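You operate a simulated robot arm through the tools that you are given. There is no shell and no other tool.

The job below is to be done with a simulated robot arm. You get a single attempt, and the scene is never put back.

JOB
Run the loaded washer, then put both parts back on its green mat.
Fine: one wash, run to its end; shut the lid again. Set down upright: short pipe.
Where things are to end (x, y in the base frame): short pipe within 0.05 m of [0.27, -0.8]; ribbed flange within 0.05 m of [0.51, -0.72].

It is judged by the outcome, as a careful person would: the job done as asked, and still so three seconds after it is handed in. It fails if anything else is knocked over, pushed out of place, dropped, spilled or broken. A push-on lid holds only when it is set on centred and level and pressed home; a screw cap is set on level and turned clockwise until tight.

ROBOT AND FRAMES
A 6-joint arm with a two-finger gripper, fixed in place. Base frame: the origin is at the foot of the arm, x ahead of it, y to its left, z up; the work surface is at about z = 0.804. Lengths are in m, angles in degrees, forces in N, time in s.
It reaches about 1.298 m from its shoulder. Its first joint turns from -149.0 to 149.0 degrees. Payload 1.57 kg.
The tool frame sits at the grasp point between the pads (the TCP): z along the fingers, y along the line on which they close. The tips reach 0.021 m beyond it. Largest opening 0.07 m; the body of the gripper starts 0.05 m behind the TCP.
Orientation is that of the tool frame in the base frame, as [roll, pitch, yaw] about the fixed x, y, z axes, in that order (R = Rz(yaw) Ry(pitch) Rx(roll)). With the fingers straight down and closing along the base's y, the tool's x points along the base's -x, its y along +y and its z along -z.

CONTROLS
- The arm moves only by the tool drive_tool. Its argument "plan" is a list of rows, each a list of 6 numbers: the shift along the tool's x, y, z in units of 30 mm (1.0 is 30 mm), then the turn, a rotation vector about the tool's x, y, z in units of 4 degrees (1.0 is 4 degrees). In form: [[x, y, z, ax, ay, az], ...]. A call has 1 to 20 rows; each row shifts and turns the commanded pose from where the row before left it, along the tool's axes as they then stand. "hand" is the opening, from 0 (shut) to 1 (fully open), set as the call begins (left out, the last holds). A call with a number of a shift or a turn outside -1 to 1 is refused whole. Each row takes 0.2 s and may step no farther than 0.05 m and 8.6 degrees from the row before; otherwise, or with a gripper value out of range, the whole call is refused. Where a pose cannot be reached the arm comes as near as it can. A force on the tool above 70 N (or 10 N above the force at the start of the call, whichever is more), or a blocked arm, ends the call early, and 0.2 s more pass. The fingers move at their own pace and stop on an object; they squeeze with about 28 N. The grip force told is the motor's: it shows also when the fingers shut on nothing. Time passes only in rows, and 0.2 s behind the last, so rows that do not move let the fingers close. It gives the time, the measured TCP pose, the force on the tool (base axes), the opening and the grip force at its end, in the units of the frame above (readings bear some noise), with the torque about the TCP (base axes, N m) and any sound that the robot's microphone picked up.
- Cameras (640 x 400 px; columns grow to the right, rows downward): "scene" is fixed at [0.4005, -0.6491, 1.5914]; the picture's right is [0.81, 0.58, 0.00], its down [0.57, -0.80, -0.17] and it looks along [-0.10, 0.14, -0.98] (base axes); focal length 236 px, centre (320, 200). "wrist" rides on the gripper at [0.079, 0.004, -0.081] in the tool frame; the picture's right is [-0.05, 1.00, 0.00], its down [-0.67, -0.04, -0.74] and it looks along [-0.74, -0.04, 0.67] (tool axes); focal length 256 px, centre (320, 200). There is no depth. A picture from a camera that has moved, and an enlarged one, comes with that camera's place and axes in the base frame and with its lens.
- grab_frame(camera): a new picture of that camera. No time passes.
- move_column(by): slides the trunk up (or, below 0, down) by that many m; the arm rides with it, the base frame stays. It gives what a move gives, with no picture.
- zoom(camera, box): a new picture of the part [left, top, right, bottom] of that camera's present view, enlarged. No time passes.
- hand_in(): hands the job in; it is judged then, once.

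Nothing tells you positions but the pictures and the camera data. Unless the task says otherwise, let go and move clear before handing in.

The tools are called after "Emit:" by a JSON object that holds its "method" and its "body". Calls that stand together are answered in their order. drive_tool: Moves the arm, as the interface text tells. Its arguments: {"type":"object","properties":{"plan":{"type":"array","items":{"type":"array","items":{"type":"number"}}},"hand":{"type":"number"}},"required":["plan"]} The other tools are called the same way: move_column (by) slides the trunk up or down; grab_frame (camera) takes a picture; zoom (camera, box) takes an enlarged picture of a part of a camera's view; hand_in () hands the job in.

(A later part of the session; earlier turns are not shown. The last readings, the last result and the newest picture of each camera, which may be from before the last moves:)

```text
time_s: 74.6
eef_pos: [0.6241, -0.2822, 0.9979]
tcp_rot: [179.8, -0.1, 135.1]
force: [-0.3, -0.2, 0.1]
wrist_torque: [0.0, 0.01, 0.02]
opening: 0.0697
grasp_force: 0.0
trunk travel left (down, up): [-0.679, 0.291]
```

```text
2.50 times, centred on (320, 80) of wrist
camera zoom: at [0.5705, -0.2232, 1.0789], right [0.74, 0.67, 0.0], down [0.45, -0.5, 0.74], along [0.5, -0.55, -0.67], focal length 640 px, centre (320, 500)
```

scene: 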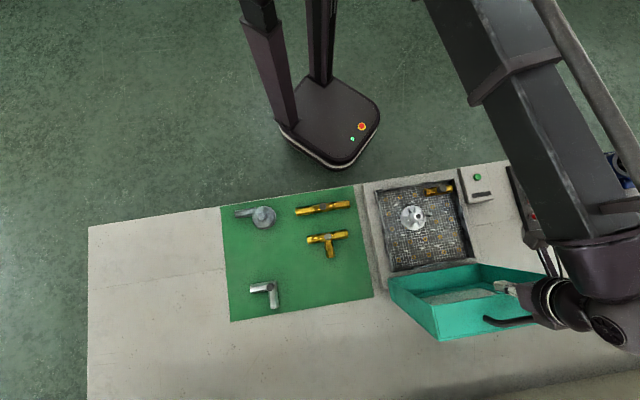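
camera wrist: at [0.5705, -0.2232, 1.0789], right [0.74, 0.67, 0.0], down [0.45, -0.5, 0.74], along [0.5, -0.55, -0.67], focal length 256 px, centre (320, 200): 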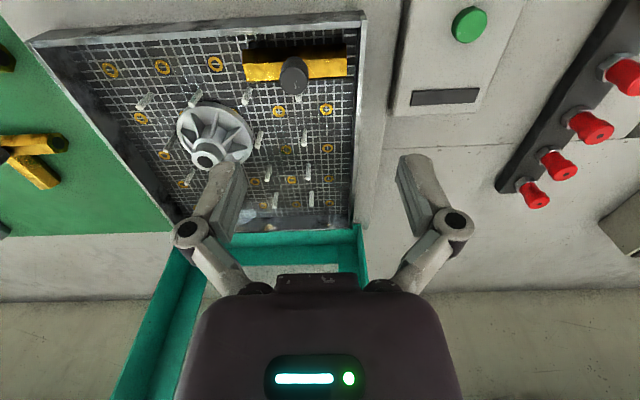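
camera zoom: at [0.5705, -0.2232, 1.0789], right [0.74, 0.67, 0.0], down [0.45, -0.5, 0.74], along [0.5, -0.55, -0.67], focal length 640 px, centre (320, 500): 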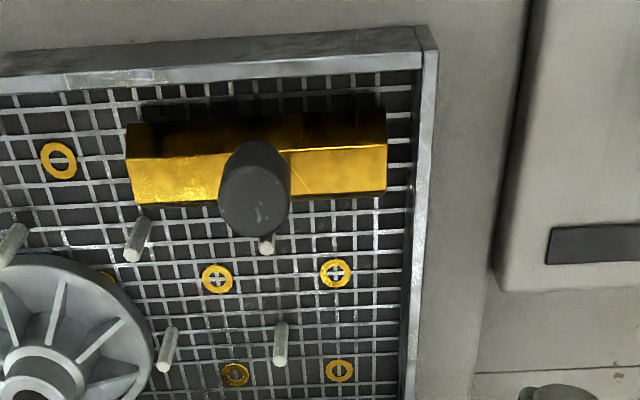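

By triangulation the basket floor is at z≈0.838, the pipe top about 0.862 and the knob (about 23 mm wide) centred near (0.613,-0.301) with its top near 0.877. I'll move above the knob with a moderate opening and look again from closer.

Emit:
{"method": "drive_tool", "body": {"hand": 0.64, "plan": [[-0.18, -0.7, 0, 0, 0, 0], [0, 0, 0, 0, 0, 0]]}}

Emit:
{"method": "move_column", "body": {"by": -0.07}}

Emit:
{"method": "grab_frame", "body": {"camera": "wrist"}}

Emit:
{"method": "zoom", "body": {"camera": "wrist", "box": [220, 60, 420, 220]}}

Emit:
{"method": "zoom", "body": {"camera": "scene", "box": [400, 140, 500, 220]}}

```text
time_s: 75.2
eef_pos: [0.6118, -0.3005, 0.9978]
tcp_rot: [179.7, -0.1, 135.1]
force: [-0.3, -0.1, 0.3]
wrist_torque: [0.02, 0.03, 0.01]
opening: 0.0448
grasp_force: 0.0
trunk travel left (down, up): [-0.679, 0.291]
```

```text
time_s: 76.2
eef_pos: [0.6125, -0.2981, 0.9286]
tcp_rot: [179.8, 0.0, 135.1]
force: [0.7, -1.1, -0.2]
wrist_torque: [0.02, -0.02, 0.01]
opening: 0.0447
grasp_force: 0.1
trunk travel left (down, up): [-0.609, 0.361]
```

```text
taken
camera wrist: at [0.5596, -0.2415, 1.0089], right [0.74, 0.67, 0.0], down [0.45, -0.5, 0.74], along [0.5, -0.55, -0.67], focal length 256 px, centre (320, 200)
```

wrist: 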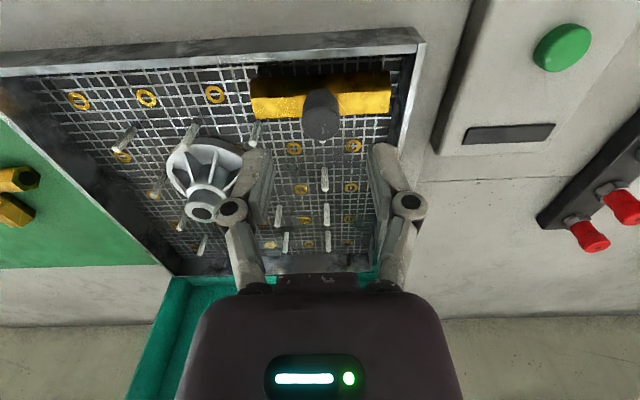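

```text
2.50 times, centred on (320, 140) of wrist
camera zoom: at [0.5596, -0.2415, 1.0089], right [0.74, 0.67, 0.0], down [0.45, -0.5, 0.74], along [0.5, -0.55, -0.67], focal length 640 px, centre (320, 350)
```

zoom: 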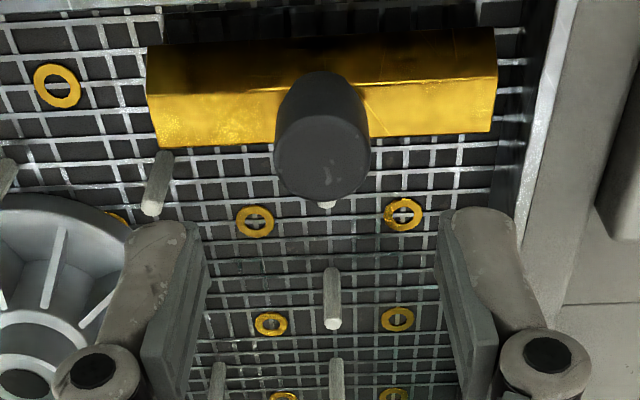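

```text
5.00 times, centred on (450, 180) of scene
camera zoom: at [0.4005, -0.6491, 1.5914], right [0.81, 0.58, 0.0], down [0.57, -0.8, -0.17], along [-0.1, 0.14, -0.98], focal length 1180 px, centre (-330, 300)
```

zoom: 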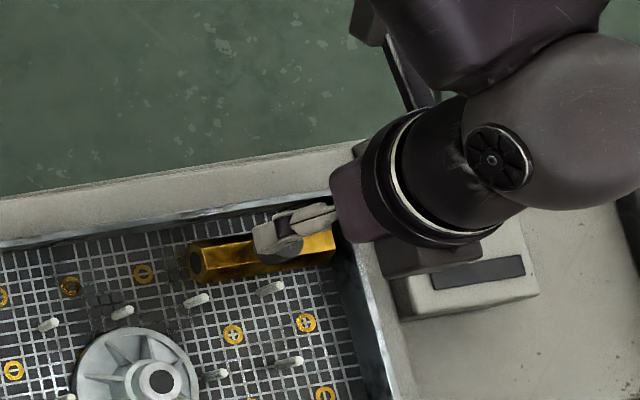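

The knob is centred between the pads within about a millimetre. I'll lower to just above the pipe body, with the tips around the knob.

Emit:
{"method": "drive_tool", "body": {"plan": [[-0.04, 0, 0, 0, 0, 0], [0, 0, 0, 0, 0, 0]]}}

Emit:
{"method": "move_column", "body": {"by": -0.035}}

Emit:
{"method": "zoom", "body": {"camera": "wrist", "box": [220, 60, 420, 220]}}

Emit:
{"method": "zoom", "body": {"camera": "scene", "box": [420, 160, 490, 215]}}

```text
time_s: 76.8
eef_pos: [0.6135, -0.3003, 0.9286]
tcp_rot: [179.8, 0.0, 135.1]
force: [-1.1, 0.6, 0.3]
wrist_torque: [-0.01, -0.03, 0.01]
opening: 0.045
grasp_force: 0.0
trunk travel left (down, up): [-0.609, 0.361]
```

```text
time_s: 77.6
eef_pos: [0.6142, -0.3002, 0.8942]
tcp_rot: [179.8, -0.2, 135.1]
force: [0.0, 0.5, -0.2]
wrist_torque: [0.02, 0.01, 0.0]
opening: 0.0449
grasp_force: 0.2
trunk travel left (down, up): [-0.574, 0.396]
```

```text
2.50 times, centred on (320, 140) of wrist
camera zoom: at [0.5606, -0.2424, 0.9738], right [0.74, 0.67, 0.0], down [0.45, -0.5, 0.74], along [0.5, -0.55, -0.67], focal length 640 px, centre (320, 350)
```

zoom: 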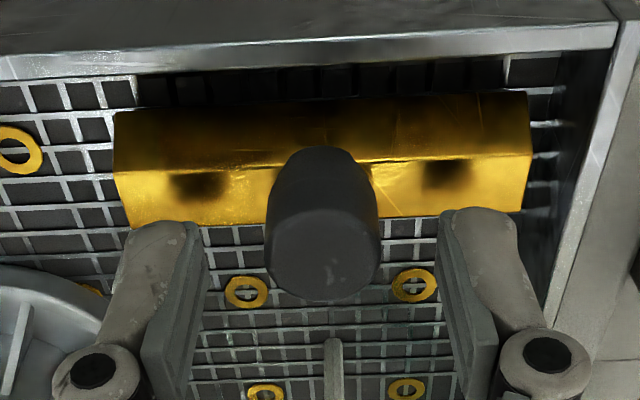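

```text
7.27 times, centred on (455, 188) of scene
camera zoom: at [0.4005, -0.6491, 1.5914], right [0.81, 0.58, 0.0], down [0.57, -0.8, -0.17], along [-0.1, 0.14, -0.98], focal length 1717 px, centre (-662, 291)
```

zoom: 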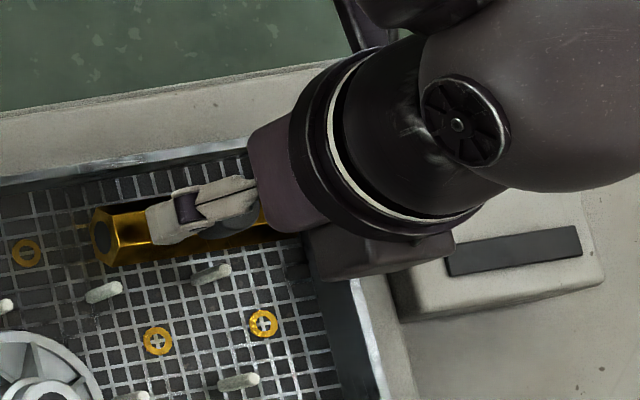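

The tips are just below the knob's top. I'll lower a few mm more while watching for contact, then close.

Emit:
{"method": "move_column", "body": {"by": -0.005}}

Emit:
{"method": "move_column", "body": {"by": -0.003}}

Emit:
{"method": "drive_tool", "body": {"hand": 0, "plan": [[0, 0, 0, 0, 0, 0], [0, 0, 0, 0, 0, 0], [0, 0, 0, 0, 0, 0], [0, 0, 0, 0, 0, 0]]}}

Emit:
{"method": "zoom", "body": {"camera": "wrist", "box": [220, 60, 420, 220]}}

```text
time_s: 78.2
eef_pos: [0.6132, -0.3014, 0.8873]
tcp_rot: [179.8, -0.1, 135.1]
force: [-0.3, 0.5, -0.7]
wrist_torque: [0.02, -0.02, -0.01]
opening: 0.0447
grasp_force: 0.1
trunk travel left (down, up): [-0.569, 0.401]
```

```text
time_s: 78.7
eef_pos: [0.6145, -0.3005, 0.8843]
tcp_rot: [179.8, -0.1, 135.0]
force: [-0.4, -0.4, 0.6]
wrist_torque: [-0.02, 0.02, -0.01]
opening: 0.0448
grasp_force: 0.1
trunk travel left (down, up): [-0.566, 0.404]
```

```text
time_s: 79.7
eef_pos: [0.6127, -0.3004, 0.885]
tcp_rot: [179.8, 0.0, 135.0]
force: [-0.3, 0.8, 2.2]
wrist_torque: [0.02, 0.02, -0.02]
opening: 0.0212
grasp_force: 28.3
trunk travel left (down, up): [-0.566, 0.404]
```

```text
2.50 times, centred on (320, 140) of wrist
camera zoom: at [0.5606, -0.2423, 0.966], right [0.74, 0.67, 0.0], down [0.45, -0.5, 0.74], along [0.5, -0.55, -0.67], focal length 640 px, centre (320, 350)
```

zoom: 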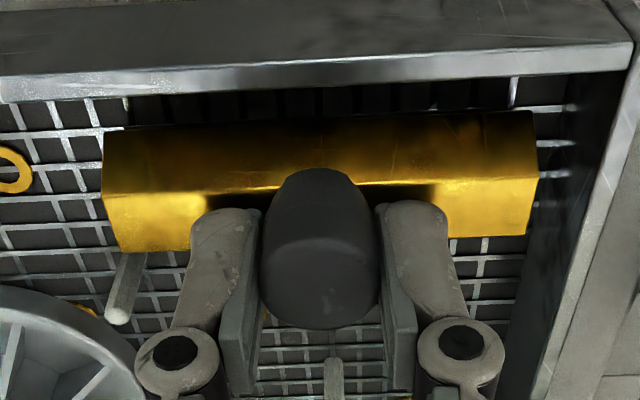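

The knob is gripped at 21 mm. I'll lift slightly and check that the pipe comes with it.

Emit:
{"method": "move_column", "body": {"by": 0.03}}

Emit:
{"method": "zoom", "body": {"camera": "wrist", "box": [200, 40, 440, 220]}}

Emit:
{"method": "zoom", "body": {"camera": "scene", "box": [420, 150, 490, 215]}}

```text
time_s: 80.4
eef_pos: [0.6138, -0.3011, 0.9149]
tcp_rot: [179.8, 0.0, 135.0]
force: [-1.0, 0.2, 0.7]
wrist_torque: [-0.01, -0.01, 0.04]
opening: 0.0
grasp_force: 28.1
trunk travel left (down, up): [-0.596, 0.374]
```

```text
2.22 times, centred on (320, 130) of wrist
camera zoom: at [0.5607, -0.2424, 0.9959], right [0.74, 0.67, 0.0], down [0.45, -0.5, 0.74], along [0.5, -0.55, -0.67], focal length 569 px, centre (320, 356)
```

zoom: 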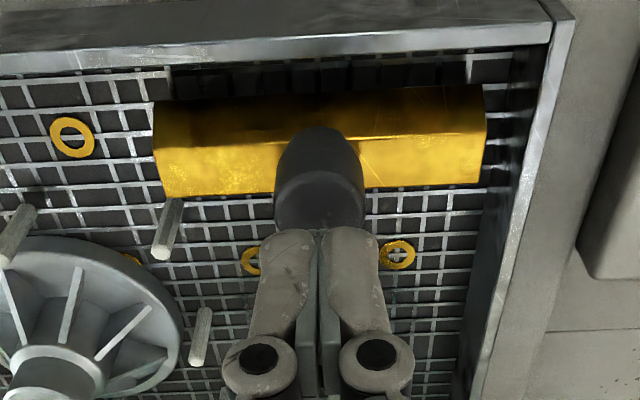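

```text
6.15 times, centred on (455, 182) of scene
camera zoom: at [0.4005, -0.6491, 1.5914], right [0.81, 0.58, 0.0], down [0.57, -0.8, -0.17], along [-0.1, 0.14, -0.98], focal length 1453 px, centre (-511, 308)
```

zoom: 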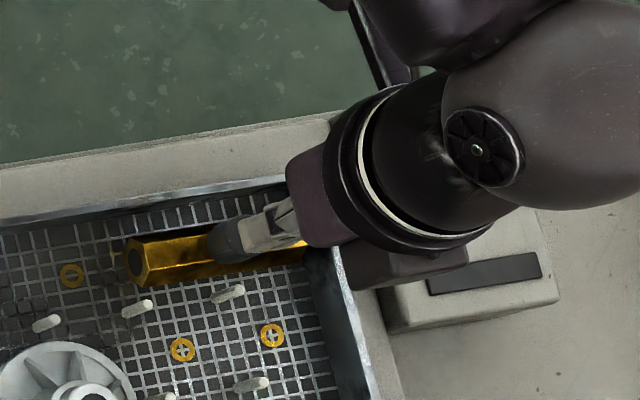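

The knob slipped out of the grip and the pipe stayed in place undisturbed. I'll back off a little and look at the knob from a lower angle to understand its shape.

Emit:
{"method": "drive_tool", "body": {"hand": 0.64, "plan": [[0.7, 0, 0, 0, 0, 0], [0.7, 0, 0, 0, 0, 0], [0.6, 0, 0, 0, 0, 0], [0, 0, 0, 0, 0, 0]]}}

Emit:
{"method": "move_column", "body": {"by": -0.02}}

Emit:
{"method": "grab_frame", "body": {"camera": "wrist"}}

Emit:
{"method": "zoom", "body": {"camera": "wrist", "box": [260, 100, 380, 200]}}

Emit:
{"method": "zoom", "body": {"camera": "scene", "box": [420, 165, 470, 205]}}

```text
time_s: 81.4
eef_pos: [0.5714, -0.2581, 0.9152]
tcp_rot: [179.8, -0.2, 135.0]
force: [0.2, -0.3, 0.4]
wrist_torque: [0.02, 0.01, 0.05]
opening: 0.0449
grasp_force: 0.1
trunk travel left (down, up): [-0.596, 0.374]
```

```text
time_s: 82.1
eef_pos: [0.5709, -0.259, 0.8952]
tcp_rot: [179.9, 0.0, 135.1]
force: [-0.5, -0.9, 0.5]
wrist_torque: [-0.02, 0.0, 0.0]
opening: 0.0449
grasp_force: 0.1
trunk travel left (down, up): [-0.576, 0.394]
```

```text
taken
camera wrist: at [0.5184, -0.2001, 0.9758], right [0.74, 0.67, 0.0], down [0.45, -0.5, 0.74], along [0.5, -0.55, -0.67], focal length 256 px, centre (320, 200)
```

wrist: 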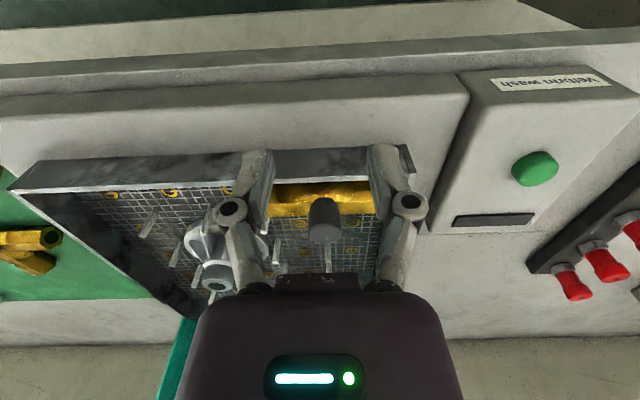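

```text
4.00 times, centred on (320, 150) of wrist
camera zoom: at [0.5184, -0.2001, 0.9758], right [0.74, 0.67, 0.0], down [0.45, -0.5, 0.74], along [0.5, -0.55, -0.67], focal length 1024 px, centre (320, 400)
```

zoom: 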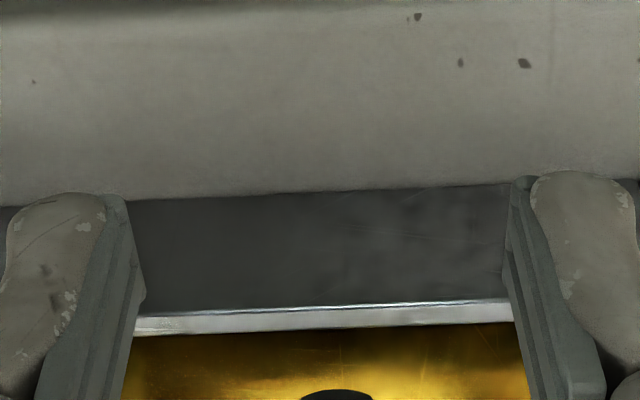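

```text
10.00 times, centred on (445, 185) of scene
camera zoom: at [0.4005, -0.6491, 1.5914], right [0.81, 0.58, 0.0], down [0.57, -0.8, -0.17], along [-0.1, 0.14, -0.98], focal length 2361 px, centre (-930, 350)
```

zoom: 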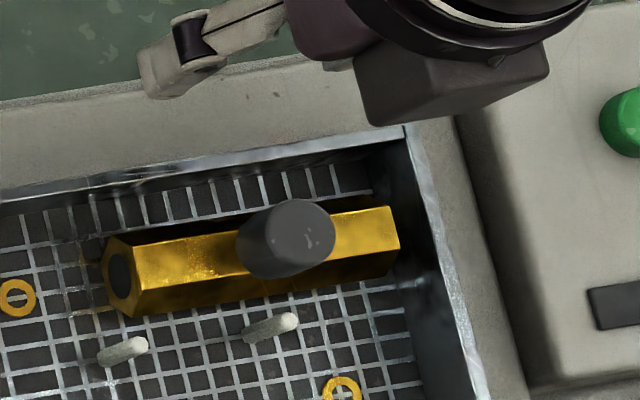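

There's a printed label on the panel and the knob shape isn't clear yet, so I'll zoom in on both.

Emit:
{"method": "zoom", "body": {"camera": "wrist", "box": [480, 60, 620, 110]}}

Emit:
{"method": "zoom", "body": {"camera": "wrist", "box": [265, 170, 385, 260]}}

```text
4.57 times, centred on (550, 85) of wrist
camera zoom: at [0.5184, -0.2001, 0.9758], right [0.74, 0.67, 0.0], down [0.45, -0.5, 0.74], along [0.5, -0.55, -0.67], focal length 1170 px, centre (-731, 726)
```

zoom: 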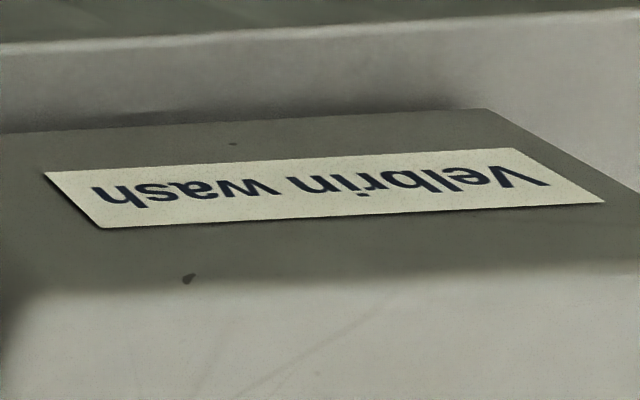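

```text
4.44 times, centred on (325, 215) of wrist
camera zoom: at [0.5184, -0.2001, 0.9758], right [0.74, 0.67, 0.0], down [0.45, -0.5, 0.74], along [0.5, -0.55, -0.67], focal length 1138 px, centre (298, 133)
```

zoom: 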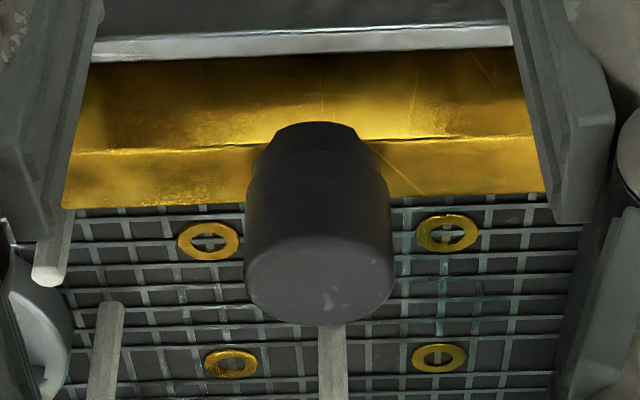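

The label is only a brand name, and the knob is a plain 21 mm cylinder, so a deeper and slower lift should hold. I'll return over the knob, lower until the tips just touch the pipe body, and re-grip.

Emit:
{"method": "drive_tool", "body": {"plan": [[-0.7, 0, 0, 0, 0, 0], [-0.7, 0, 0, 0, 0, 0], [-0.63, 0, 0, 0, 0, 0], [0, 0, 0, 0, 0, 0]]}}

Emit:
{"method": "move_column", "body": {"by": -0.011}}

Emit:
{"method": "move_column", "body": {"by": -0.003}}

Emit:
{"method": "zoom", "body": {"camera": "wrist", "box": [220, 60, 420, 220]}}

```text
time_s: 83.1
eef_pos: [0.6146, -0.3016, 0.8943]
tcp_rot: [179.9, -0.2, 135.1]
force: [0.1, -0.4, -0.5]
wrist_torque: [0.0, 0.01, -0.03]
opening: 0.0446
grasp_force: 0.0
trunk travel left (down, up): [-0.576, 0.394]
```

```text
time_s: 83.7
eef_pos: [0.615, -0.3012, 0.8837]
tcp_rot: [179.7, -0.1, 135.0]
force: [0.1, -0.5, 0.3]
wrist_torque: [-0.01, 0.01, 0.01]
opening: 0.0449
grasp_force: 0.1
trunk travel left (down, up): [-0.565, 0.405]
```

```text
time_s: 84.2
eef_pos: [0.6148, -0.2999, 0.8811]
tcp_rot: [179.8, 0.0, 135.1]
force: [0.3, -0.1, -0.9]
wrist_torque: [-0.02, -0.02, -0.01]
opening: 0.0448
grasp_force: 0.0
trunk travel left (down, up): [-0.562, 0.408]
```

```text
2.50 times, centred on (320, 140) of wrist
camera zoom: at [0.5615, -0.2428, 0.9619], right [0.74, 0.67, 0.0], down [0.45, -0.5, 0.74], along [0.5, -0.55, -0.67], focal length 640 px, centre (320, 350)
```

zoom: 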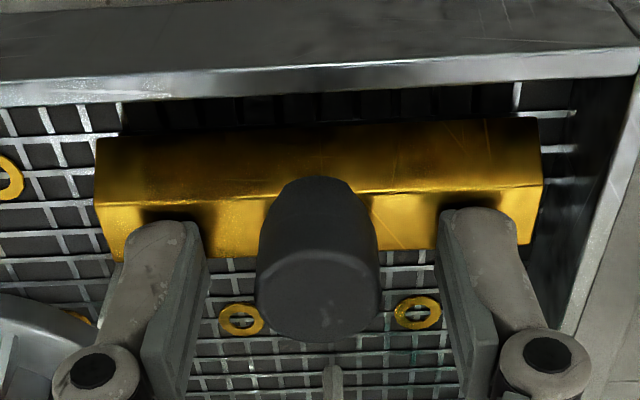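

No contact yet, so there's more room. I'll keep lowering in small steps until the tips touch the pipe.

Emit:
{"method": "move_column", "body": {"by": -0.003}}

Emit:
{"method": "move_column", "body": {"by": -0.003}}

Emit:
{"method": "move_column", "body": {"by": -0.003}}

```text
time_s: 84.7
eef_pos: [0.6145, -0.3022, 0.88]
tcp_rot: [179.8, 0.1, 135.0]
force: [6.0, -4.1, 42.2]
wrist_torque: [-0.03, -0.02, 0.08]
opening: 0.0448
grasp_force: 21.0
trunk travel left (down, up): [-0.559, 0.411]
```

```text
time_s: 85.4
eef_pos: [0.6136, -0.3006, 0.8806]
tcp_rot: [179.7, 0.4, 135.0]
force: [2.3, -4.0, 69.8]
wrist_torque: [-0.1, 0.21, 0.04]
opening: 0.0415
grasp_force: 28.1
trunk travel left (down, up): [-0.557, 0.413]
stopped: the force on the tool passed its limit at 72 N (the readings are from after the stop); the commanded pose is now the measured one
```

```text
time_s: 85.9
eef_pos: [0.6124, -0.3006, 0.8766]
tcp_rot: [179.7, 0.2, 135.0]
force: [0.1, -3.7, 57.1]
wrist_torque: [-0.06, 0.22, -0.02]
opening: 0.0526
grasp_force: 27.7
trunk travel left (down, up): [-0.554, 0.416]
```

I pressed the pipe top (about z≈0.859) harder than intended. I'll ease back up a few mm and check that nothing shifted.

Emit:
{"method": "move_column", "body": {"by": 0.006}}

Emit:
{"method": "zoom", "body": {"camera": "wrist", "box": [220, 60, 420, 220]}}

```text
time_s: 86.5
eef_pos: [0.6149, -0.3017, 0.8793]
tcp_rot: [179.7, 0.1, 135.1]
force: [-2.9, 1.5, 15.9]
wrist_torque: [0.01, 0.18, -0.04]
opening: 0.0462
grasp_force: 6.0
trunk travel left (down, up): [-0.56, 0.41]
```

```text
2.50 times, centred on (320, 140) of wrist
camera zoom: at [0.5617, -0.2429, 0.9597], right [0.74, 0.67, 0.01], down [0.44, -0.5, 0.75], along [0.5, -0.55, -0.67], focal length 640 px, centre (320, 350)
```

zoom: 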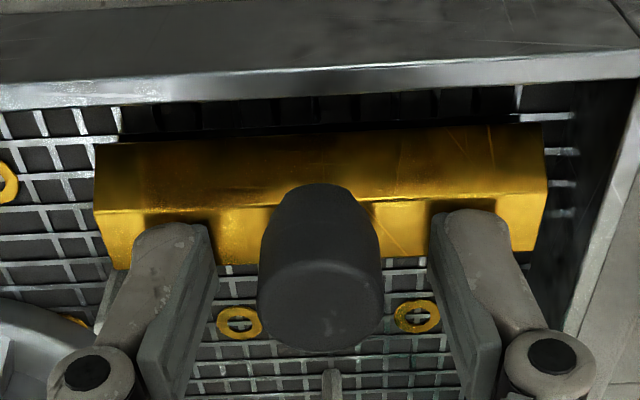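

Emit:
{"method": "move_column", "body": {"by": 0.002}}

Emit:
{"method": "drive_tool", "body": {"hand": 0, "plan": [[0, 0, 0, 0, 0, 0], [0, 0, 0, 0, 0, 0], [0, 0, 0, 0, 0, 0], [0, 0, 0, 0, 0, 0], [0, 0, 0, 0, 0, 0]]}}

Emit:
{"method": "zoom", "body": {"camera": "wrist", "box": [220, 60, 420, 220]}}

```text
time_s: 87.0
eef_pos: [0.615, -0.3019, 0.8803]
tcp_rot: [179.9, 0.1, 135.0]
force: [-0.9, 0.3, 0.2]
wrist_torque: [0.01, 0.05, -0.01]
opening: 0.0447
grasp_force: 0.1
trunk travel left (down, up): [-0.562, 0.408]
```

```text
time_s: 88.2
eef_pos: [0.6165, -0.3, 0.8827]
tcp_rot: [179.7, 0.1, 135.1]
force: [12.7, 8.2, 38.8]
wrist_torque: [0.19, -0.12, -0.03]
opening: 0.0209
grasp_force: 28.0
trunk travel left (down, up): [-0.562, 0.408]
```

```text
2.50 times, centred on (320, 140) of wrist
camera zoom: at [0.5617, -0.2418, 0.9631], right [0.74, 0.67, 0.0], down [0.44, -0.5, 0.75], along [0.5, -0.55, -0.66], focal length 640 px, centre (320, 350)
```

zoom: 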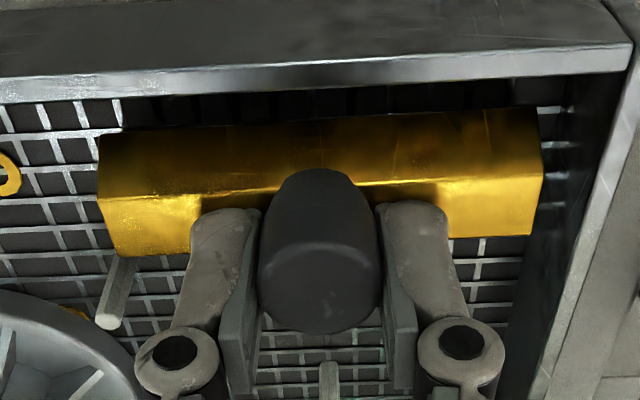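

The tips now press on the pipe while gripping deep on the knob. I'll lift in small steps and watch the load.

Emit:
{"method": "move_column", "body": {"by": 0.004}}

Emit:
{"method": "move_column", "body": {"by": 0.004}}

Emit:
{"method": "zoom", "body": {"camera": "wrist", "box": [220, 60, 420, 220]}}

```text
time_s: 88.7
eef_pos: [0.6139, -0.3023, 0.8855]
tcp_rot: [179.8, 0.0, 135.0]
force: [-0.3, -0.3, -2.0]
wrist_torque: [0.0, 0.0, -0.03]
opening: 0.0211
grasp_force: 27.6
trunk travel left (down, up): [-0.566, 0.404]
```

```text
time_s: 89.2
eef_pos: [0.6151, -0.3021, 0.8892]
tcp_rot: [179.8, 0.2, 135.0]
force: [-0.1, 0.1, -1.5]
wrist_torque: [0.0, 0.0, 0.01]
opening: 0.0212
grasp_force: 28.5
trunk travel left (down, up): [-0.57, 0.4]
```

```text
2.50 times, centred on (320, 140) of wrist
camera zoom: at [0.5625, -0.2433, 0.9697], right [0.74, 0.67, 0.0], down [0.44, -0.5, 0.75], along [0.5, -0.55, -0.67], focal length 640 px, centre (320, 350)
```

zoom: 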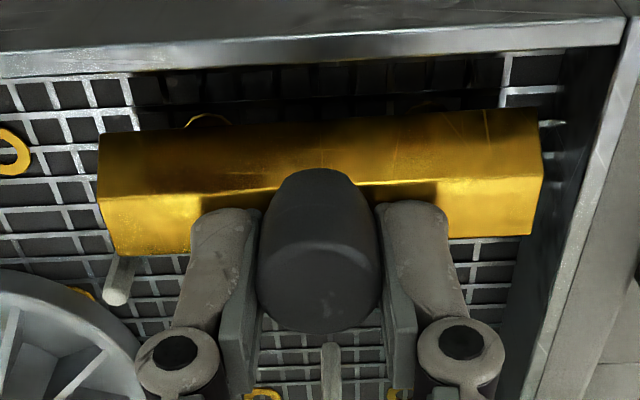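

The pipe is now lifting with the gripper (about a 2 N load). I'll raise it gradually clear of the washer.

Emit:
{"method": "move_column", "body": {"by": 0.02}}

Emit:
{"method": "move_column", "body": {"by": 0.06}}

Emit:
{"method": "grab_frame", "body": {"camera": "wrist"}}

Emit:
{"method": "grab_frame", "body": {"camera": "scene"}}

```text
time_s: 89.9
eef_pos: [0.6158, -0.3022, 0.9086]
tcp_rot: [179.8, 0.2, 135.0]
force: [-0.5, 0.3, -1.2]
wrist_torque: [0.0, 0.02, -0.03]
opening: 0.0211
grasp_force: 28.0
trunk travel left (down, up): [-0.59, 0.38]
```

```text
time_s: 90.9
eef_pos: [0.6152, -0.3016, 0.9681]
tcp_rot: [179.8, 0.1, 135.0]
force: [0.1, 0.0, -0.7]
wrist_torque: [0.04, 0.01, 0.0]
opening: 0.021
grasp_force: 28.2
trunk travel left (down, up): [-0.65, 0.32]
```

```text
taken
camera wrist: at [0.5625, -0.2434, 1.0497], right [0.74, 0.67, 0.0], down [0.44, -0.5, 0.75], along [0.5, -0.55, -0.67], focal length 256 px, centre (320, 200)
```

wrist: 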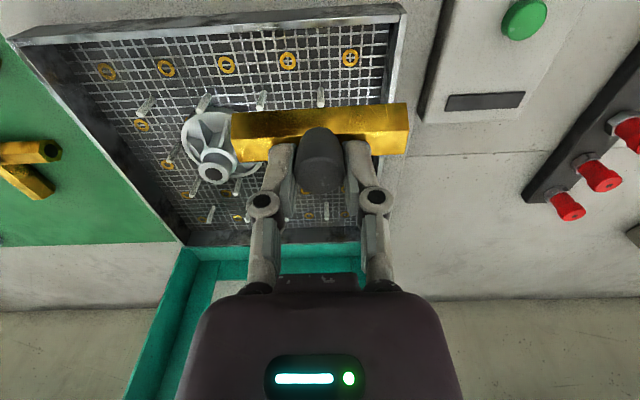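

```text
taken
```

scene: 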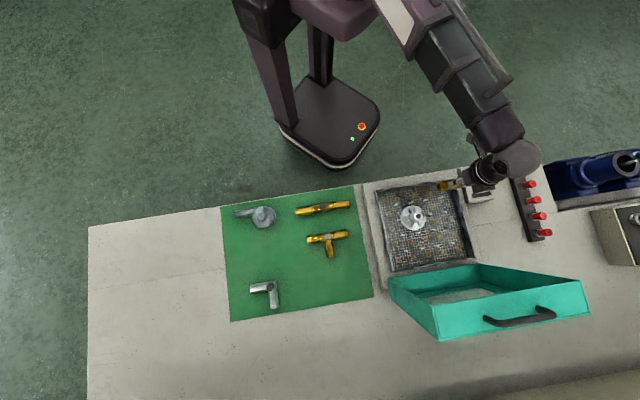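

The pipe is held level. I'll carry it at this height toward the target on the mat, checking halfway.

Emit:
{"method": "drive_tool", "body": {"plan": [[-0.08, -0.45, 0, 0, 0, 0], [-0.16, -0.9, 0, 0, 0, 0], [-0.16, -0.9, 0, 0, 0, 0], [-0.16, -0.9, 0, 0, 0, 0], [-0.16, -0.9, 0, 0, 0, 0], [-0.16, -0.9, 0, 0, 0, 0], [-0.16, -0.9, 0, 0, 0, 0], [-0.16, -0.9, 0, 0, 0, 0], [-0.16, -0.9, 0, 0, 0, 0], [-0.16, -0.9, 0, 0, 0, 0], [-0.16, -0.9, 0, 0, 0, 0], [-0.08, -0.45, 0, 0, 0, 0], [0, 0, 0, 0, 0, 0]]}}

Emit:
{"method": "grab_frame", "body": {"camera": "wrist"}}

Emit:
{"method": "grab_frame", "body": {"camera": "scene"}}

```text
time_s: 93.7
eef_pos: [0.4428, -0.5503, 0.9688]
tcp_rot: [179.8, 0.0, 135.1]
force: [0.4, 0.4, -1.7]
wrist_torque: [0.02, 0.01, 0.03]
opening: 0.0212
grasp_force: 28.3
trunk travel left (down, up): [-0.65, 0.32]
```

```text
taken
camera wrist: at [0.3893, -0.4908, 1.0497], right [0.74, 0.67, 0.0], down [0.44, -0.5, 0.75], along [0.5, -0.55, -0.67], focal length 256 px, centre (320, 200)
```

wrist: 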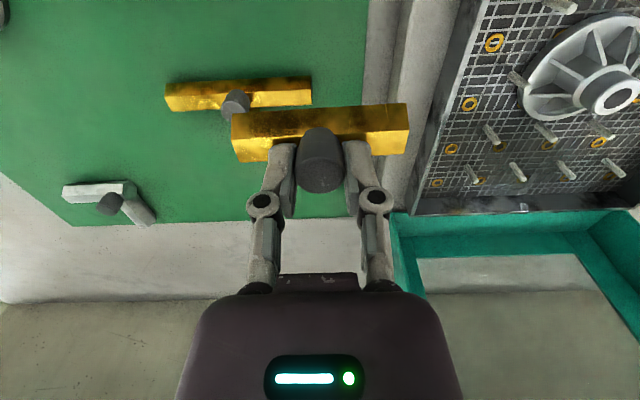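

```text
taken
```

scene: 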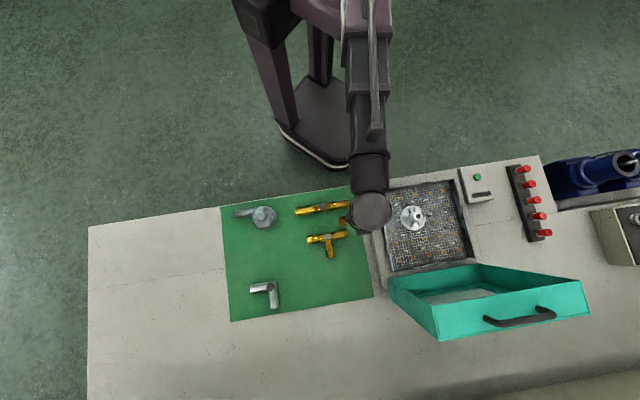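

Holding steady. I'll continue to the target.

Emit:
{"method": "drive_tool", "body": {"plan": [[-0.08, -0.45, 0, 0, 0, 0], [-0.165, -0.905, 0, 0, 0, 0], [-0.165, -0.905, 0, 0, 0, 0], [-0.165, -0.905, 0, 0, 0, 0], [-0.165, -0.905, 0, 0, 0, 0], [-0.165, -0.905, 0, 0, 0, 0], [-0.165, -0.905, 0, 0, 0, 0], [-0.165, -0.905, 0, 0, 0, 0], [-0.165, -0.905, 0, 0, 0, 0], [-0.165, -0.905, 0, 0, 0, 0], [-0.165, -0.905, 0, 0, 0, 0], [-0.08, -0.45, 0, 0, 0, 0], [0, 0, 0, 0, 0, 0]]}}

Emit:
{"method": "grab_frame", "body": {"camera": "wrist"}}

Emit:
{"method": "grab_frame", "body": {"camera": "scene"}}

```text
time_s: 96.5
eef_pos: [0.2706, -0.7983, 0.9697]
tcp_rot: [179.9, 0.1, 135.2]
force: [-0.4, -0.2, -0.3]
wrist_torque: [0.0, 0.0, 0.0]
opening: 0.021
grasp_force: 28.5
trunk travel left (down, up): [-0.65, 0.32]
```

```text
taken
camera wrist: at [0.2176, -0.7409, 1.0497], right [0.74, 0.67, 0.0], down [0.44, -0.5, 0.75], along [0.5, -0.55, -0.67], focal length 256 px, centre (320, 200)
```

wrist: 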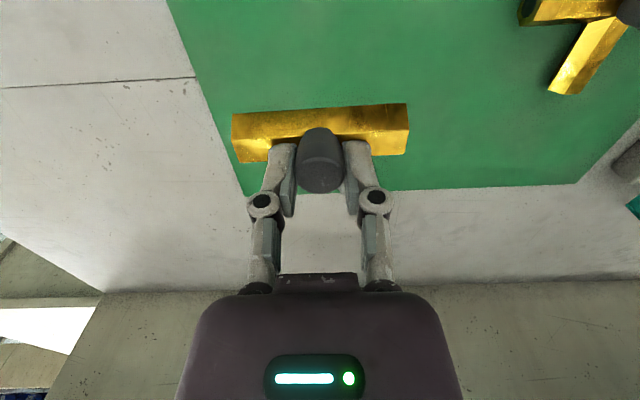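

```text
taken
```

scene: 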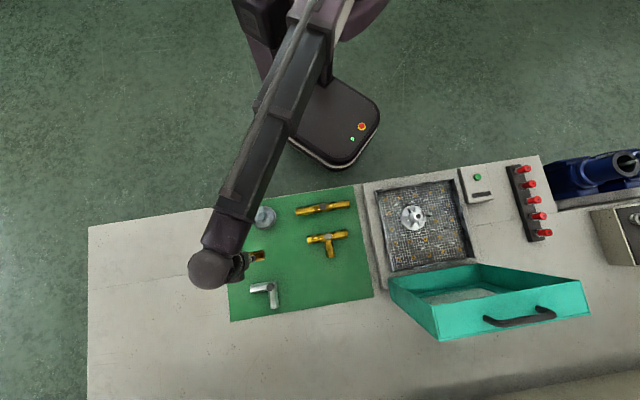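

I'm over the target (0.27,-0.80) with clear surroundings, and the arm link passes well above the mat items. I'll lower toward the mat.

Emit:
{"method": "move_column", "body": {"by": -0.09}}

Emit:
{"method": "grab_frame", "body": {"camera": "wrist"}}

Emit:
{"method": "zoom", "body": {"camera": "scene", "box": [200, 190, 340, 320]}}

```text
time_s: 97.8
eef_pos: [0.2715, -0.7989, 0.8788]
tcp_rot: [179.8, 0.1, 135.0]
force: [-0.4, -0.1, -1.3]
wrist_torque: [-0.03, 0.04, 0.0]
opening: 0.0212
grasp_force: 27.4
trunk travel left (down, up): [-0.56, 0.41]
```

```text
taken
camera wrist: at [0.2176, -0.7407, 0.9598], right [0.74, 0.67, 0.0], down [0.44, -0.5, 0.75], along [0.5, -0.55, -0.67], focal length 256 px, centre (320, 200)
```

wrist: 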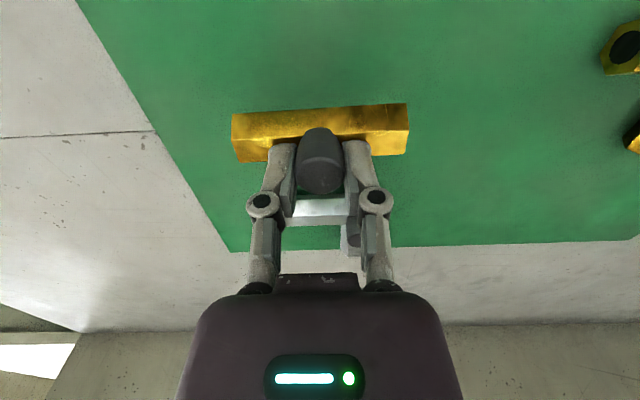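

```text
3.08 times, centred on (270, 255) of scene
camera zoom: at [0.4005, -0.6491, 1.5914], right [0.81, 0.58, 0.0], down [0.57, -0.8, -0.17], along [-0.1, 0.14, -0.98], focal length 726 px, centre (474, 31)
```

zoom: 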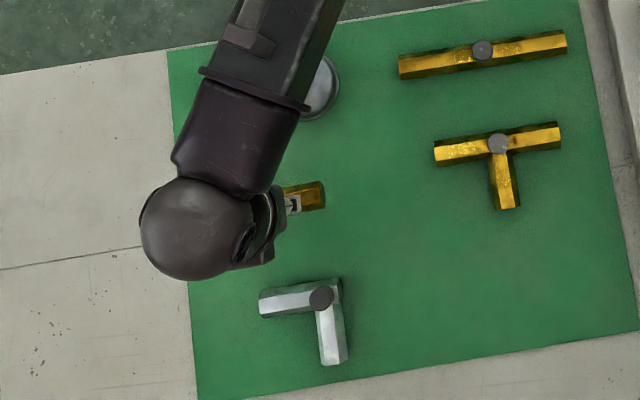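

The pipe is level, about 25 mm above the mat, and clear of the elbow fitting. I'll lower the last part slowly.

Emit:
{"method": "move_column", "body": {"by": -0.018}}

Emit:
{"method": "move_column", "body": {"by": -0.003}}

```text
time_s: 98.4
eef_pos: [0.2702, -0.7992, 0.8611]
tcp_rot: [179.9, 0.2, 134.9]
force: [0.0, -0.3, -1.6]
wrist_torque: [0.0, -0.01, -0.02]
opening: 0.0212
grasp_force: 27.8
trunk travel left (down, up): [-0.542, 0.428]
```

```text
time_s: 98.9
eef_pos: [0.2709, -0.7991, 0.8582]
tcp_rot: [179.8, 0.1, 134.9]
force: [0.3, 0.1, -1.6]
wrist_torque: [0.01, -0.01, 0.02]
opening: 0.0212
grasp_force: 27.3
trunk travel left (down, up): [-0.539, 0.431]
```

Emit:
{"method": "move_column", "body": {"by": -0.002}}

Emit:
{"method": "zoom", "body": {"camera": "wrist", "box": [220, 80, 420, 260]}}

```text
time_s: 99.4
eef_pos: [0.2705, -0.7982, 0.8552]
tcp_rot: [179.8, 0.0, 135.0]
force: [0.0, -0.7, -1.1]
wrist_torque: [0.01, 0.0, -0.02]
opening: 0.0211
grasp_force: 28.4
trunk travel left (down, up): [-0.537, 0.433]
```

```text
2.22 times, centred on (320, 170) of wrist
camera zoom: at [0.2176, -0.7408, 0.9367], right [0.74, 0.67, 0.0], down [0.44, -0.5, 0.75], along [0.5, -0.55, -0.67], focal length 569 px, centre (320, 267)
```

zoom: 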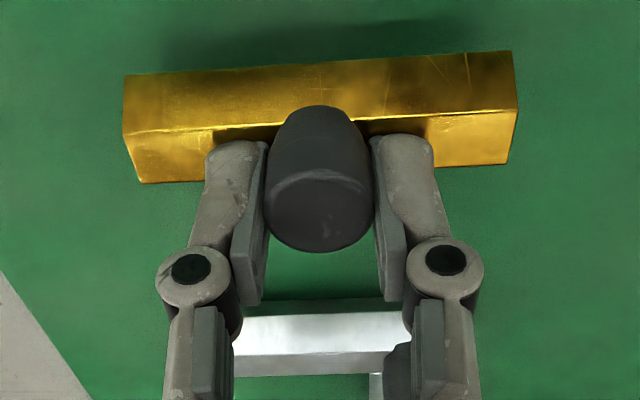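

Not touching yet. I'll continue in 2 mm steps until the load shifts to the mat.

Emit:
{"method": "move_column", "body": {"by": -0.002}}

Emit:
{"method": "move_column", "body": {"by": -0.002}}

```text
time_s: 100.0
eef_pos: [0.2705, -0.8001, 0.8544]
tcp_rot: [179.8, 0.1, 135.1]
force: [-0.3, -0.4, -0.7]
wrist_torque: [0.0, -0.01, 0.03]
opening: 0.0209
grasp_force: 28.1
trunk travel left (down, up): [-0.535, 0.435]
```

```text
time_s: 100.5
eef_pos: [0.2695, -0.7992, 0.8528]
tcp_rot: [179.7, 0.1, 135.0]
force: [-0.3, -0.5, -1.5]
wrist_torque: [0.0, 0.03, -0.03]
opening: 0.0211
grasp_force: 28.1
trunk travel left (down, up): [-0.533, 0.437]
```

Emit:
{"method": "move_column", "body": {"by": -0.002}}

Emit:
{"method": "zoom", "body": {"camera": "wrist", "box": [220, 80, 420, 260]}}

```text
time_s: 101.0
eef_pos: [0.2723, -0.8001, 0.8512]
tcp_rot: [179.8, 0.1, 135.0]
force: [0.0, 0.6, -1.4]
wrist_torque: [0.02, 0.02, 0.0]
opening: 0.0211
grasp_force: 28.0
trunk travel left (down, up): [-0.531, 0.439]
```

```text
2.22 times, centred on (320, 170) of wrist
camera zoom: at [0.2176, -0.7408, 0.9307], right [0.74, 0.67, 0.0], down [0.44, -0.5, 0.75], along [0.5, -0.55, -0.67], focal length 569 px, centre (320, 267)
```

zoom: 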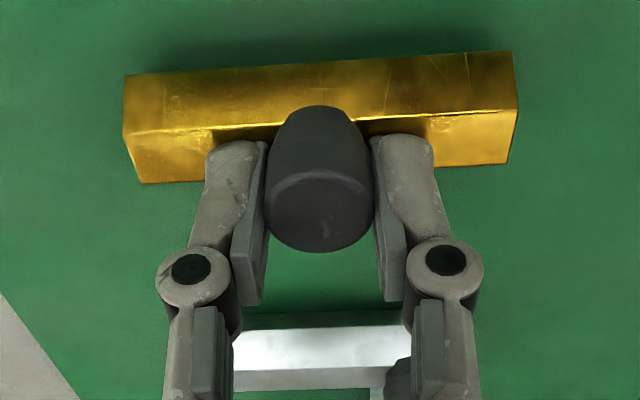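

Emit:
{"method": "move_column", "body": {"by": -0.002}}

```text
time_s: 101.5
eef_pos: [0.2711, -0.7995, 0.8488]
tcp_rot: [179.7, 0.0, 135.1]
force: [2.4, -3.5, 12.5]
wrist_torque: [-0.12, -0.04, 0.02]
opening: 0.021
grasp_force: 28.0
trunk travel left (down, up): [-0.529, 0.441]
```

The pipe is resting on the mat (12 N contact). I'll release and raise straight up.

Emit:
{"method": "drive_tool", "body": {"hand": 0.55, "plan": [[0, 0, 0, 0, 0, 0], [0, 0, 0, 0, 0, 0], [0, 0, 0, 0, 0, 0]]}}

Emit:
{"method": "move_column", "body": {"by": 0.03}}

Emit:
{"method": "move_column", "body": {"by": 0.12}}

Emit:
{"method": "grab_frame", "body": {"camera": "wrist"}}

```text
time_s: 102.3
eef_pos: [0.2714, -0.7995, 0.848]
tcp_rot: [179.8, 0.1, 135.0]
force: [0.2, 0.1, -0.5]
wrist_torque: [0.01, 0.01, 0.02]
opening: 0.0385
grasp_force: 0.0
trunk travel left (down, up): [-0.529, 0.441]
```

```text
time_s: 103.1
eef_pos: [0.2694, -0.7987, 0.8779]
tcp_rot: [179.9, 0.1, 135.0]
force: [-0.1, 1.1, 0.0]
wrist_torque: [-0.01, -0.01, 0.01]
opening: 0.0385
grasp_force: 0.1
trunk travel left (down, up): [-0.559, 0.411]
```

```text
time_s: 104.6
eef_pos: [0.2718, -0.7984, 0.9976]
tcp_rot: [179.9, 0.0, 135.1]
force: [0.7, 0.7, -1.4]
wrist_torque: [0.0, -0.02, 0.04]
opening: 0.0385
grasp_force: 0.0
trunk travel left (down, up): [-0.679, 0.291]
```

```text
taken
camera wrist: at [0.2176, -0.7408, 1.0787], right [0.74, 0.67, 0.0], down [0.44, -0.5, 0.75], along [0.5, -0.55, -0.67], focal length 256 px, centre (320, 200)
```

wrist: 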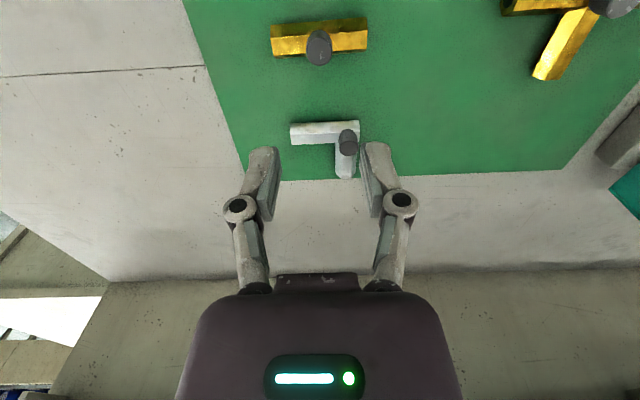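

The short pipe is standing on the mat with its knob up, like its neighbours. Next I'll go above the ribbed flange in the washer.

Emit:
{"method": "drive_tool", "body": {"hand": 1, "plan": [[0.074, 0.89, 0, 0, 0, 0], [0.074, 0.89, 0, 0, 0, 0], [0.074, 0.89, 0, 0, 0, 0], [0.074, 0.89, 0, 0, 0, 0], [0.074, 0.89, 0, 0, 0, 0], [0.074, 0.89, 0, 0, 0, 0], [0.074, 0.89, 0, 0, 0, 0], [0.074, 0.89, 0, 0, 0, 0], [0.074, 0.89, 0, 0, 0, 0], [0.074, 0.89, 0, 0, 0, 0], [0.074, 0.89, 0, 0, 0, 0], [0.074, 0.89, 0, 0, 0, 0], [0.074, 0.89, 0, 0, 0, 0], [0.074, 0.89, 0, 0, 0, 0], [0.074, 0.89, 0, 0, 0, 0], [0.074, 0.89, 0, 0, 0, 0], [0.074, 0.89, 0, 0, 0, 0], [0.074, 0.89, 0, 0, 0, 0], [0.074, 0.89, 0, 0, 0, 0], [0, 0, 0, 0, 0, 0]]}}

Emit:
{"method": "grab_frame", "body": {"camera": "wrist"}}

Emit:
{"method": "zoom", "body": {"camera": "wrist", "box": [220, 0, 420, 140]}}

Emit:
{"method": "grab_frame", "body": {"camera": "scene"}}

```text
time_s: 108.8
eef_pos: [0.6004, -0.4096, 0.9978]
tcp_rot: [179.9, 0.2, 135.1]
force: [0.8, 0.2, 0.2]
wrist_torque: [-0.01, -0.02, -0.01]
opening: 0.07
grasp_force: 0.0
trunk travel left (down, up): [-0.679, 0.291]
```

```text
taken
camera wrist: at [0.5468, -0.3519, 1.0788], right [0.74, 0.67, 0.0], down [0.44, -0.5, 0.75], along [0.5, -0.55, -0.67], focal length 256 px, centre (320, 200)
```

wrist: 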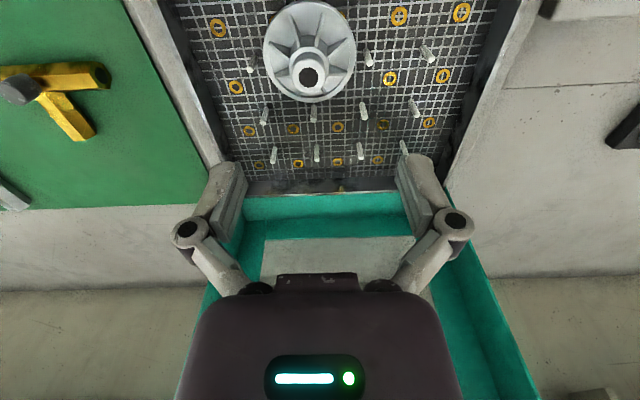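

```text
2.86 times, centred on (320, 70) of wrist
camera zoom: at [0.5468, -0.3519, 1.0788], right [0.74, 0.67, 0.0], down [0.44, -0.5, 0.75], along [0.5, -0.55, -0.67], focal length 731 px, centre (320, 571)
```

zoom: 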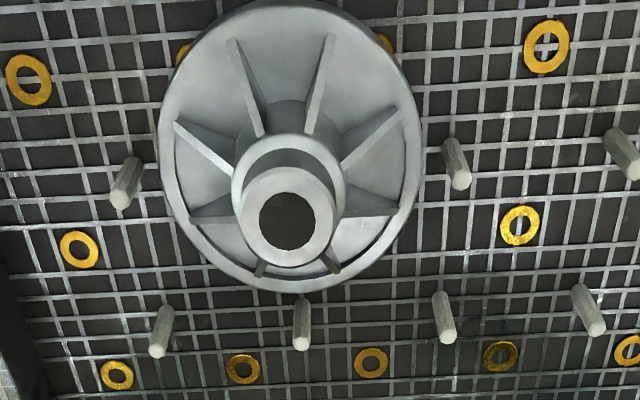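

```text
taken
```

scene: 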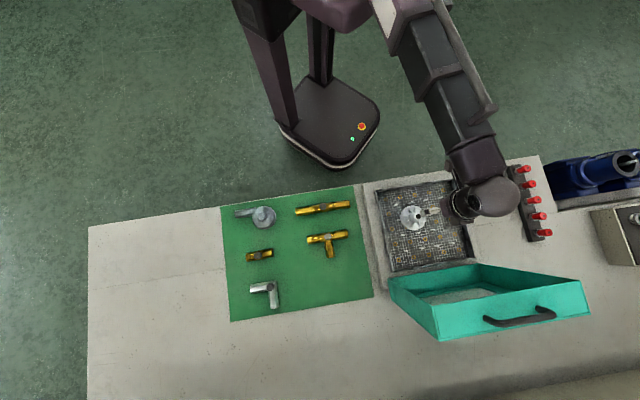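

The flange has 8 ribs and a central hub about 25 mm across with its top near z≈0.88, roughly at (0.594,-0.417). I'll drop to a lower viewpoint from the robot side to see how much hub stands above the ribs.

Emit:
{"method": "drive_tool", "body": {"plan": [[0.7, -0.16, 0, 0, 0, 0], [0.7, -0.16, 0, 0, 0, 0], [0.6, 0, 0, 0, 0, 0], [0, 0, 0, 0, 0, 0]]}}

Emit:
{"method": "move_column", "body": {"by": -0.09}}

Emit:
{"method": "grab_frame", "body": {"camera": "wrist"}}

Emit:
{"method": "zoom", "body": {"camera": "wrist", "box": [245, 140, 395, 260]}}

```text
time_s: 109.8
eef_pos: [0.5497, -0.3748, 0.9979]
tcp_rot: [179.8, 0.1, 135.0]
force: [-0.9, 0.1, 0.7]
wrist_torque: [-0.03, 0.0, 0.01]
opening: 0.0703
grasp_force: 0.0
trunk travel left (down, up): [-0.679, 0.291]
```

```text
time_s: 111.0
eef_pos: [0.5498, -0.3747, 0.9081]
tcp_rot: [179.8, 0.2, 135.1]
force: [-0.2, -0.1, 0.7]
wrist_torque: [0.0, 0.0, -0.01]
opening: 0.0699
grasp_force: 0.0
trunk travel left (down, up): [-0.589, 0.381]
```

```text
taken
camera wrist: at [0.4971, -0.3161, 0.9888], right [0.74, 0.67, 0.0], down [0.44, -0.5, 0.75], along [0.5, -0.55, -0.67], focal length 256 px, centre (320, 200)
```

wrist: 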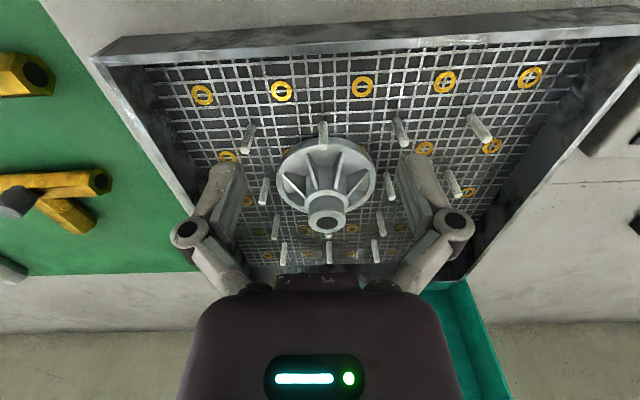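

```text
3.33 times, centred on (320, 200) of wrist
camera zoom: at [0.4971, -0.3161, 0.9888], right [0.74, 0.67, 0.0], down [0.44, -0.5, 0.75], along [0.5, -0.55, -0.67], focal length 853 px, centre (320, 200)
```

zoom: 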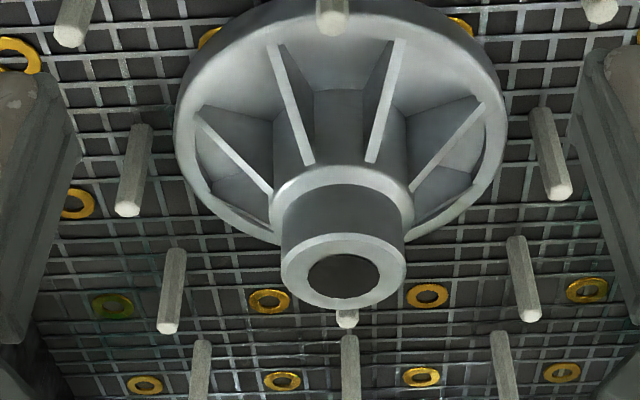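

That's clear: the hub has a cylindrical neck about 25 mm wide standing about 18 mm above the shoulder and ribs, with its axis at (0.594,-0.4175) and top z≈0.881. I'll move over it and grip that neck.

Emit:
{"method": "drive_tool", "body": {"hand": 0.66, "plan": [[-0.7, 0.02, 0, 0, 0, 0], [-0.7, 0.02, 0, 0, 0, 0], [-0.66, 0, 0, 0, 0, 0], [0, 0, 0, 0, 0, 0]]}}

Emit:
{"method": "zoom", "body": {"camera": "wrist", "box": [220, 60, 420, 220]}}

```text
time_s: 112.0
eef_pos: [0.5938, -0.4185, 0.9075]
tcp_rot: [179.8, 0.1, 135.0]
force: [1.0, 0.1, 0.4]
wrist_torque: [0.03, -0.01, 0.01]
opening: 0.0459
grasp_force: 0.1
trunk travel left (down, up): [-0.589, 0.381]
```

```text
2.50 times, centred on (320, 140) of wrist
camera zoom: at [0.5415, -0.3596, 0.9888], right [0.74, 0.67, 0.0], down [0.44, -0.5, 0.75], along [0.5, -0.55, -0.67], focal length 640 px, centre (320, 350)
```

zoom: 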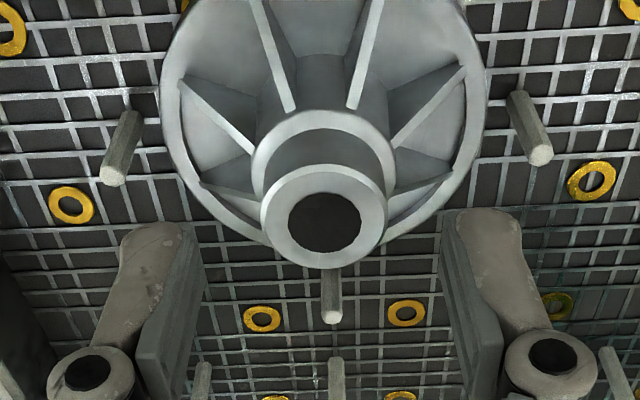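

Well centred. I'll lower around the neck.

Emit:
{"method": "move_column", "body": {"by": -0.016}}

Emit:
{"method": "zoom", "body": {"camera": "wrist", "box": [220, 60, 420, 220]}}

```text
time_s: 112.7
eef_pos: [0.5941, -0.4175, 0.8918]
tcp_rot: [179.8, 0.2, 135.0]
force: [0.6, 0.5, -0.4]
wrist_torque: [-0.05, 0.01, 0.02]
opening: 0.0462
grasp_force: 0.1
trunk travel left (down, up): [-0.573, 0.397]
```

```text
2.50 times, centred on (320, 140) of wrist
camera zoom: at [0.5415, -0.3594, 0.9728], right [0.74, 0.67, 0.0], down [0.44, -0.5, 0.75], along [0.5, -0.55, -0.67], focal length 640 px, centre (320, 350)
```

zoom: 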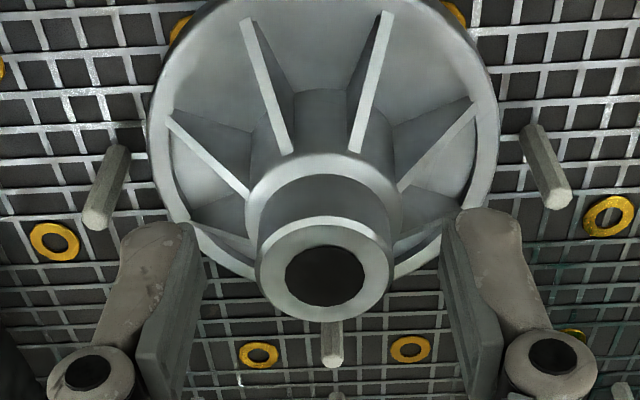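

Emit:
{"method": "move_column", "body": {"by": -0.004}}

Emit:
{"method": "drive_tool", "body": {"hand": 0, "plan": [[0, 0, 0, 0, 0, 0], [0, 0, 0, 0, 0, 0], [0, 0, 0, 0, 0, 0], [0, 0, 0, 0, 0, 0], [0, 0, 0, 0, 0, 0]]}}

Emit:
{"method": "zoom", "body": {"camera": "wrist", "box": [220, 60, 420, 220]}}

```text
time_s: 113.2
eef_pos: [0.5947, -0.4183, 0.8889]
tcp_rot: [179.8, 0.1, 134.9]
force: [0.2, -0.4, 0.5]
wrist_torque: [0.0, -0.02, 0.01]
opening: 0.0464
grasp_force: 0.0
trunk travel left (down, up): [-0.569, 0.401]
```

```text
time_s: 114.4
eef_pos: [0.5939, -0.417, 0.8884]
tcp_rot: [179.7, 0.2, 135.0]
force: [0.4, 1.3, 4.8]
wrist_torque: [-0.04, 0.01, 0.04]
opening: 0.0252
grasp_force: 28.1
trunk travel left (down, up): [-0.569, 0.401]
```

```text
2.50 times, centred on (320, 140) of wrist
camera zoom: at [0.5413, -0.3592, 0.9691], right [0.74, 0.67, 0.0], down [0.44, -0.5, 0.75], along [0.5, -0.55, -0.67], focal length 640 px, centre (320, 350)
```

zoom: 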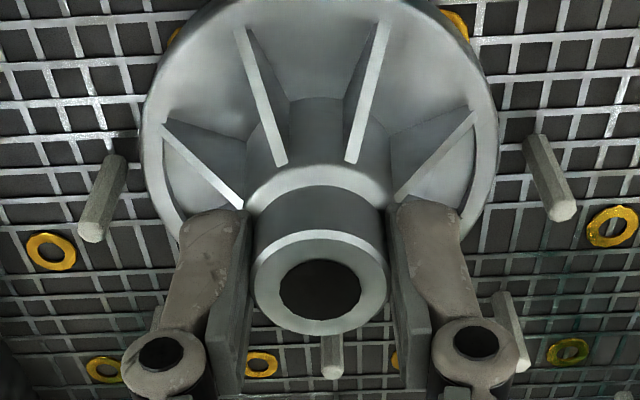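

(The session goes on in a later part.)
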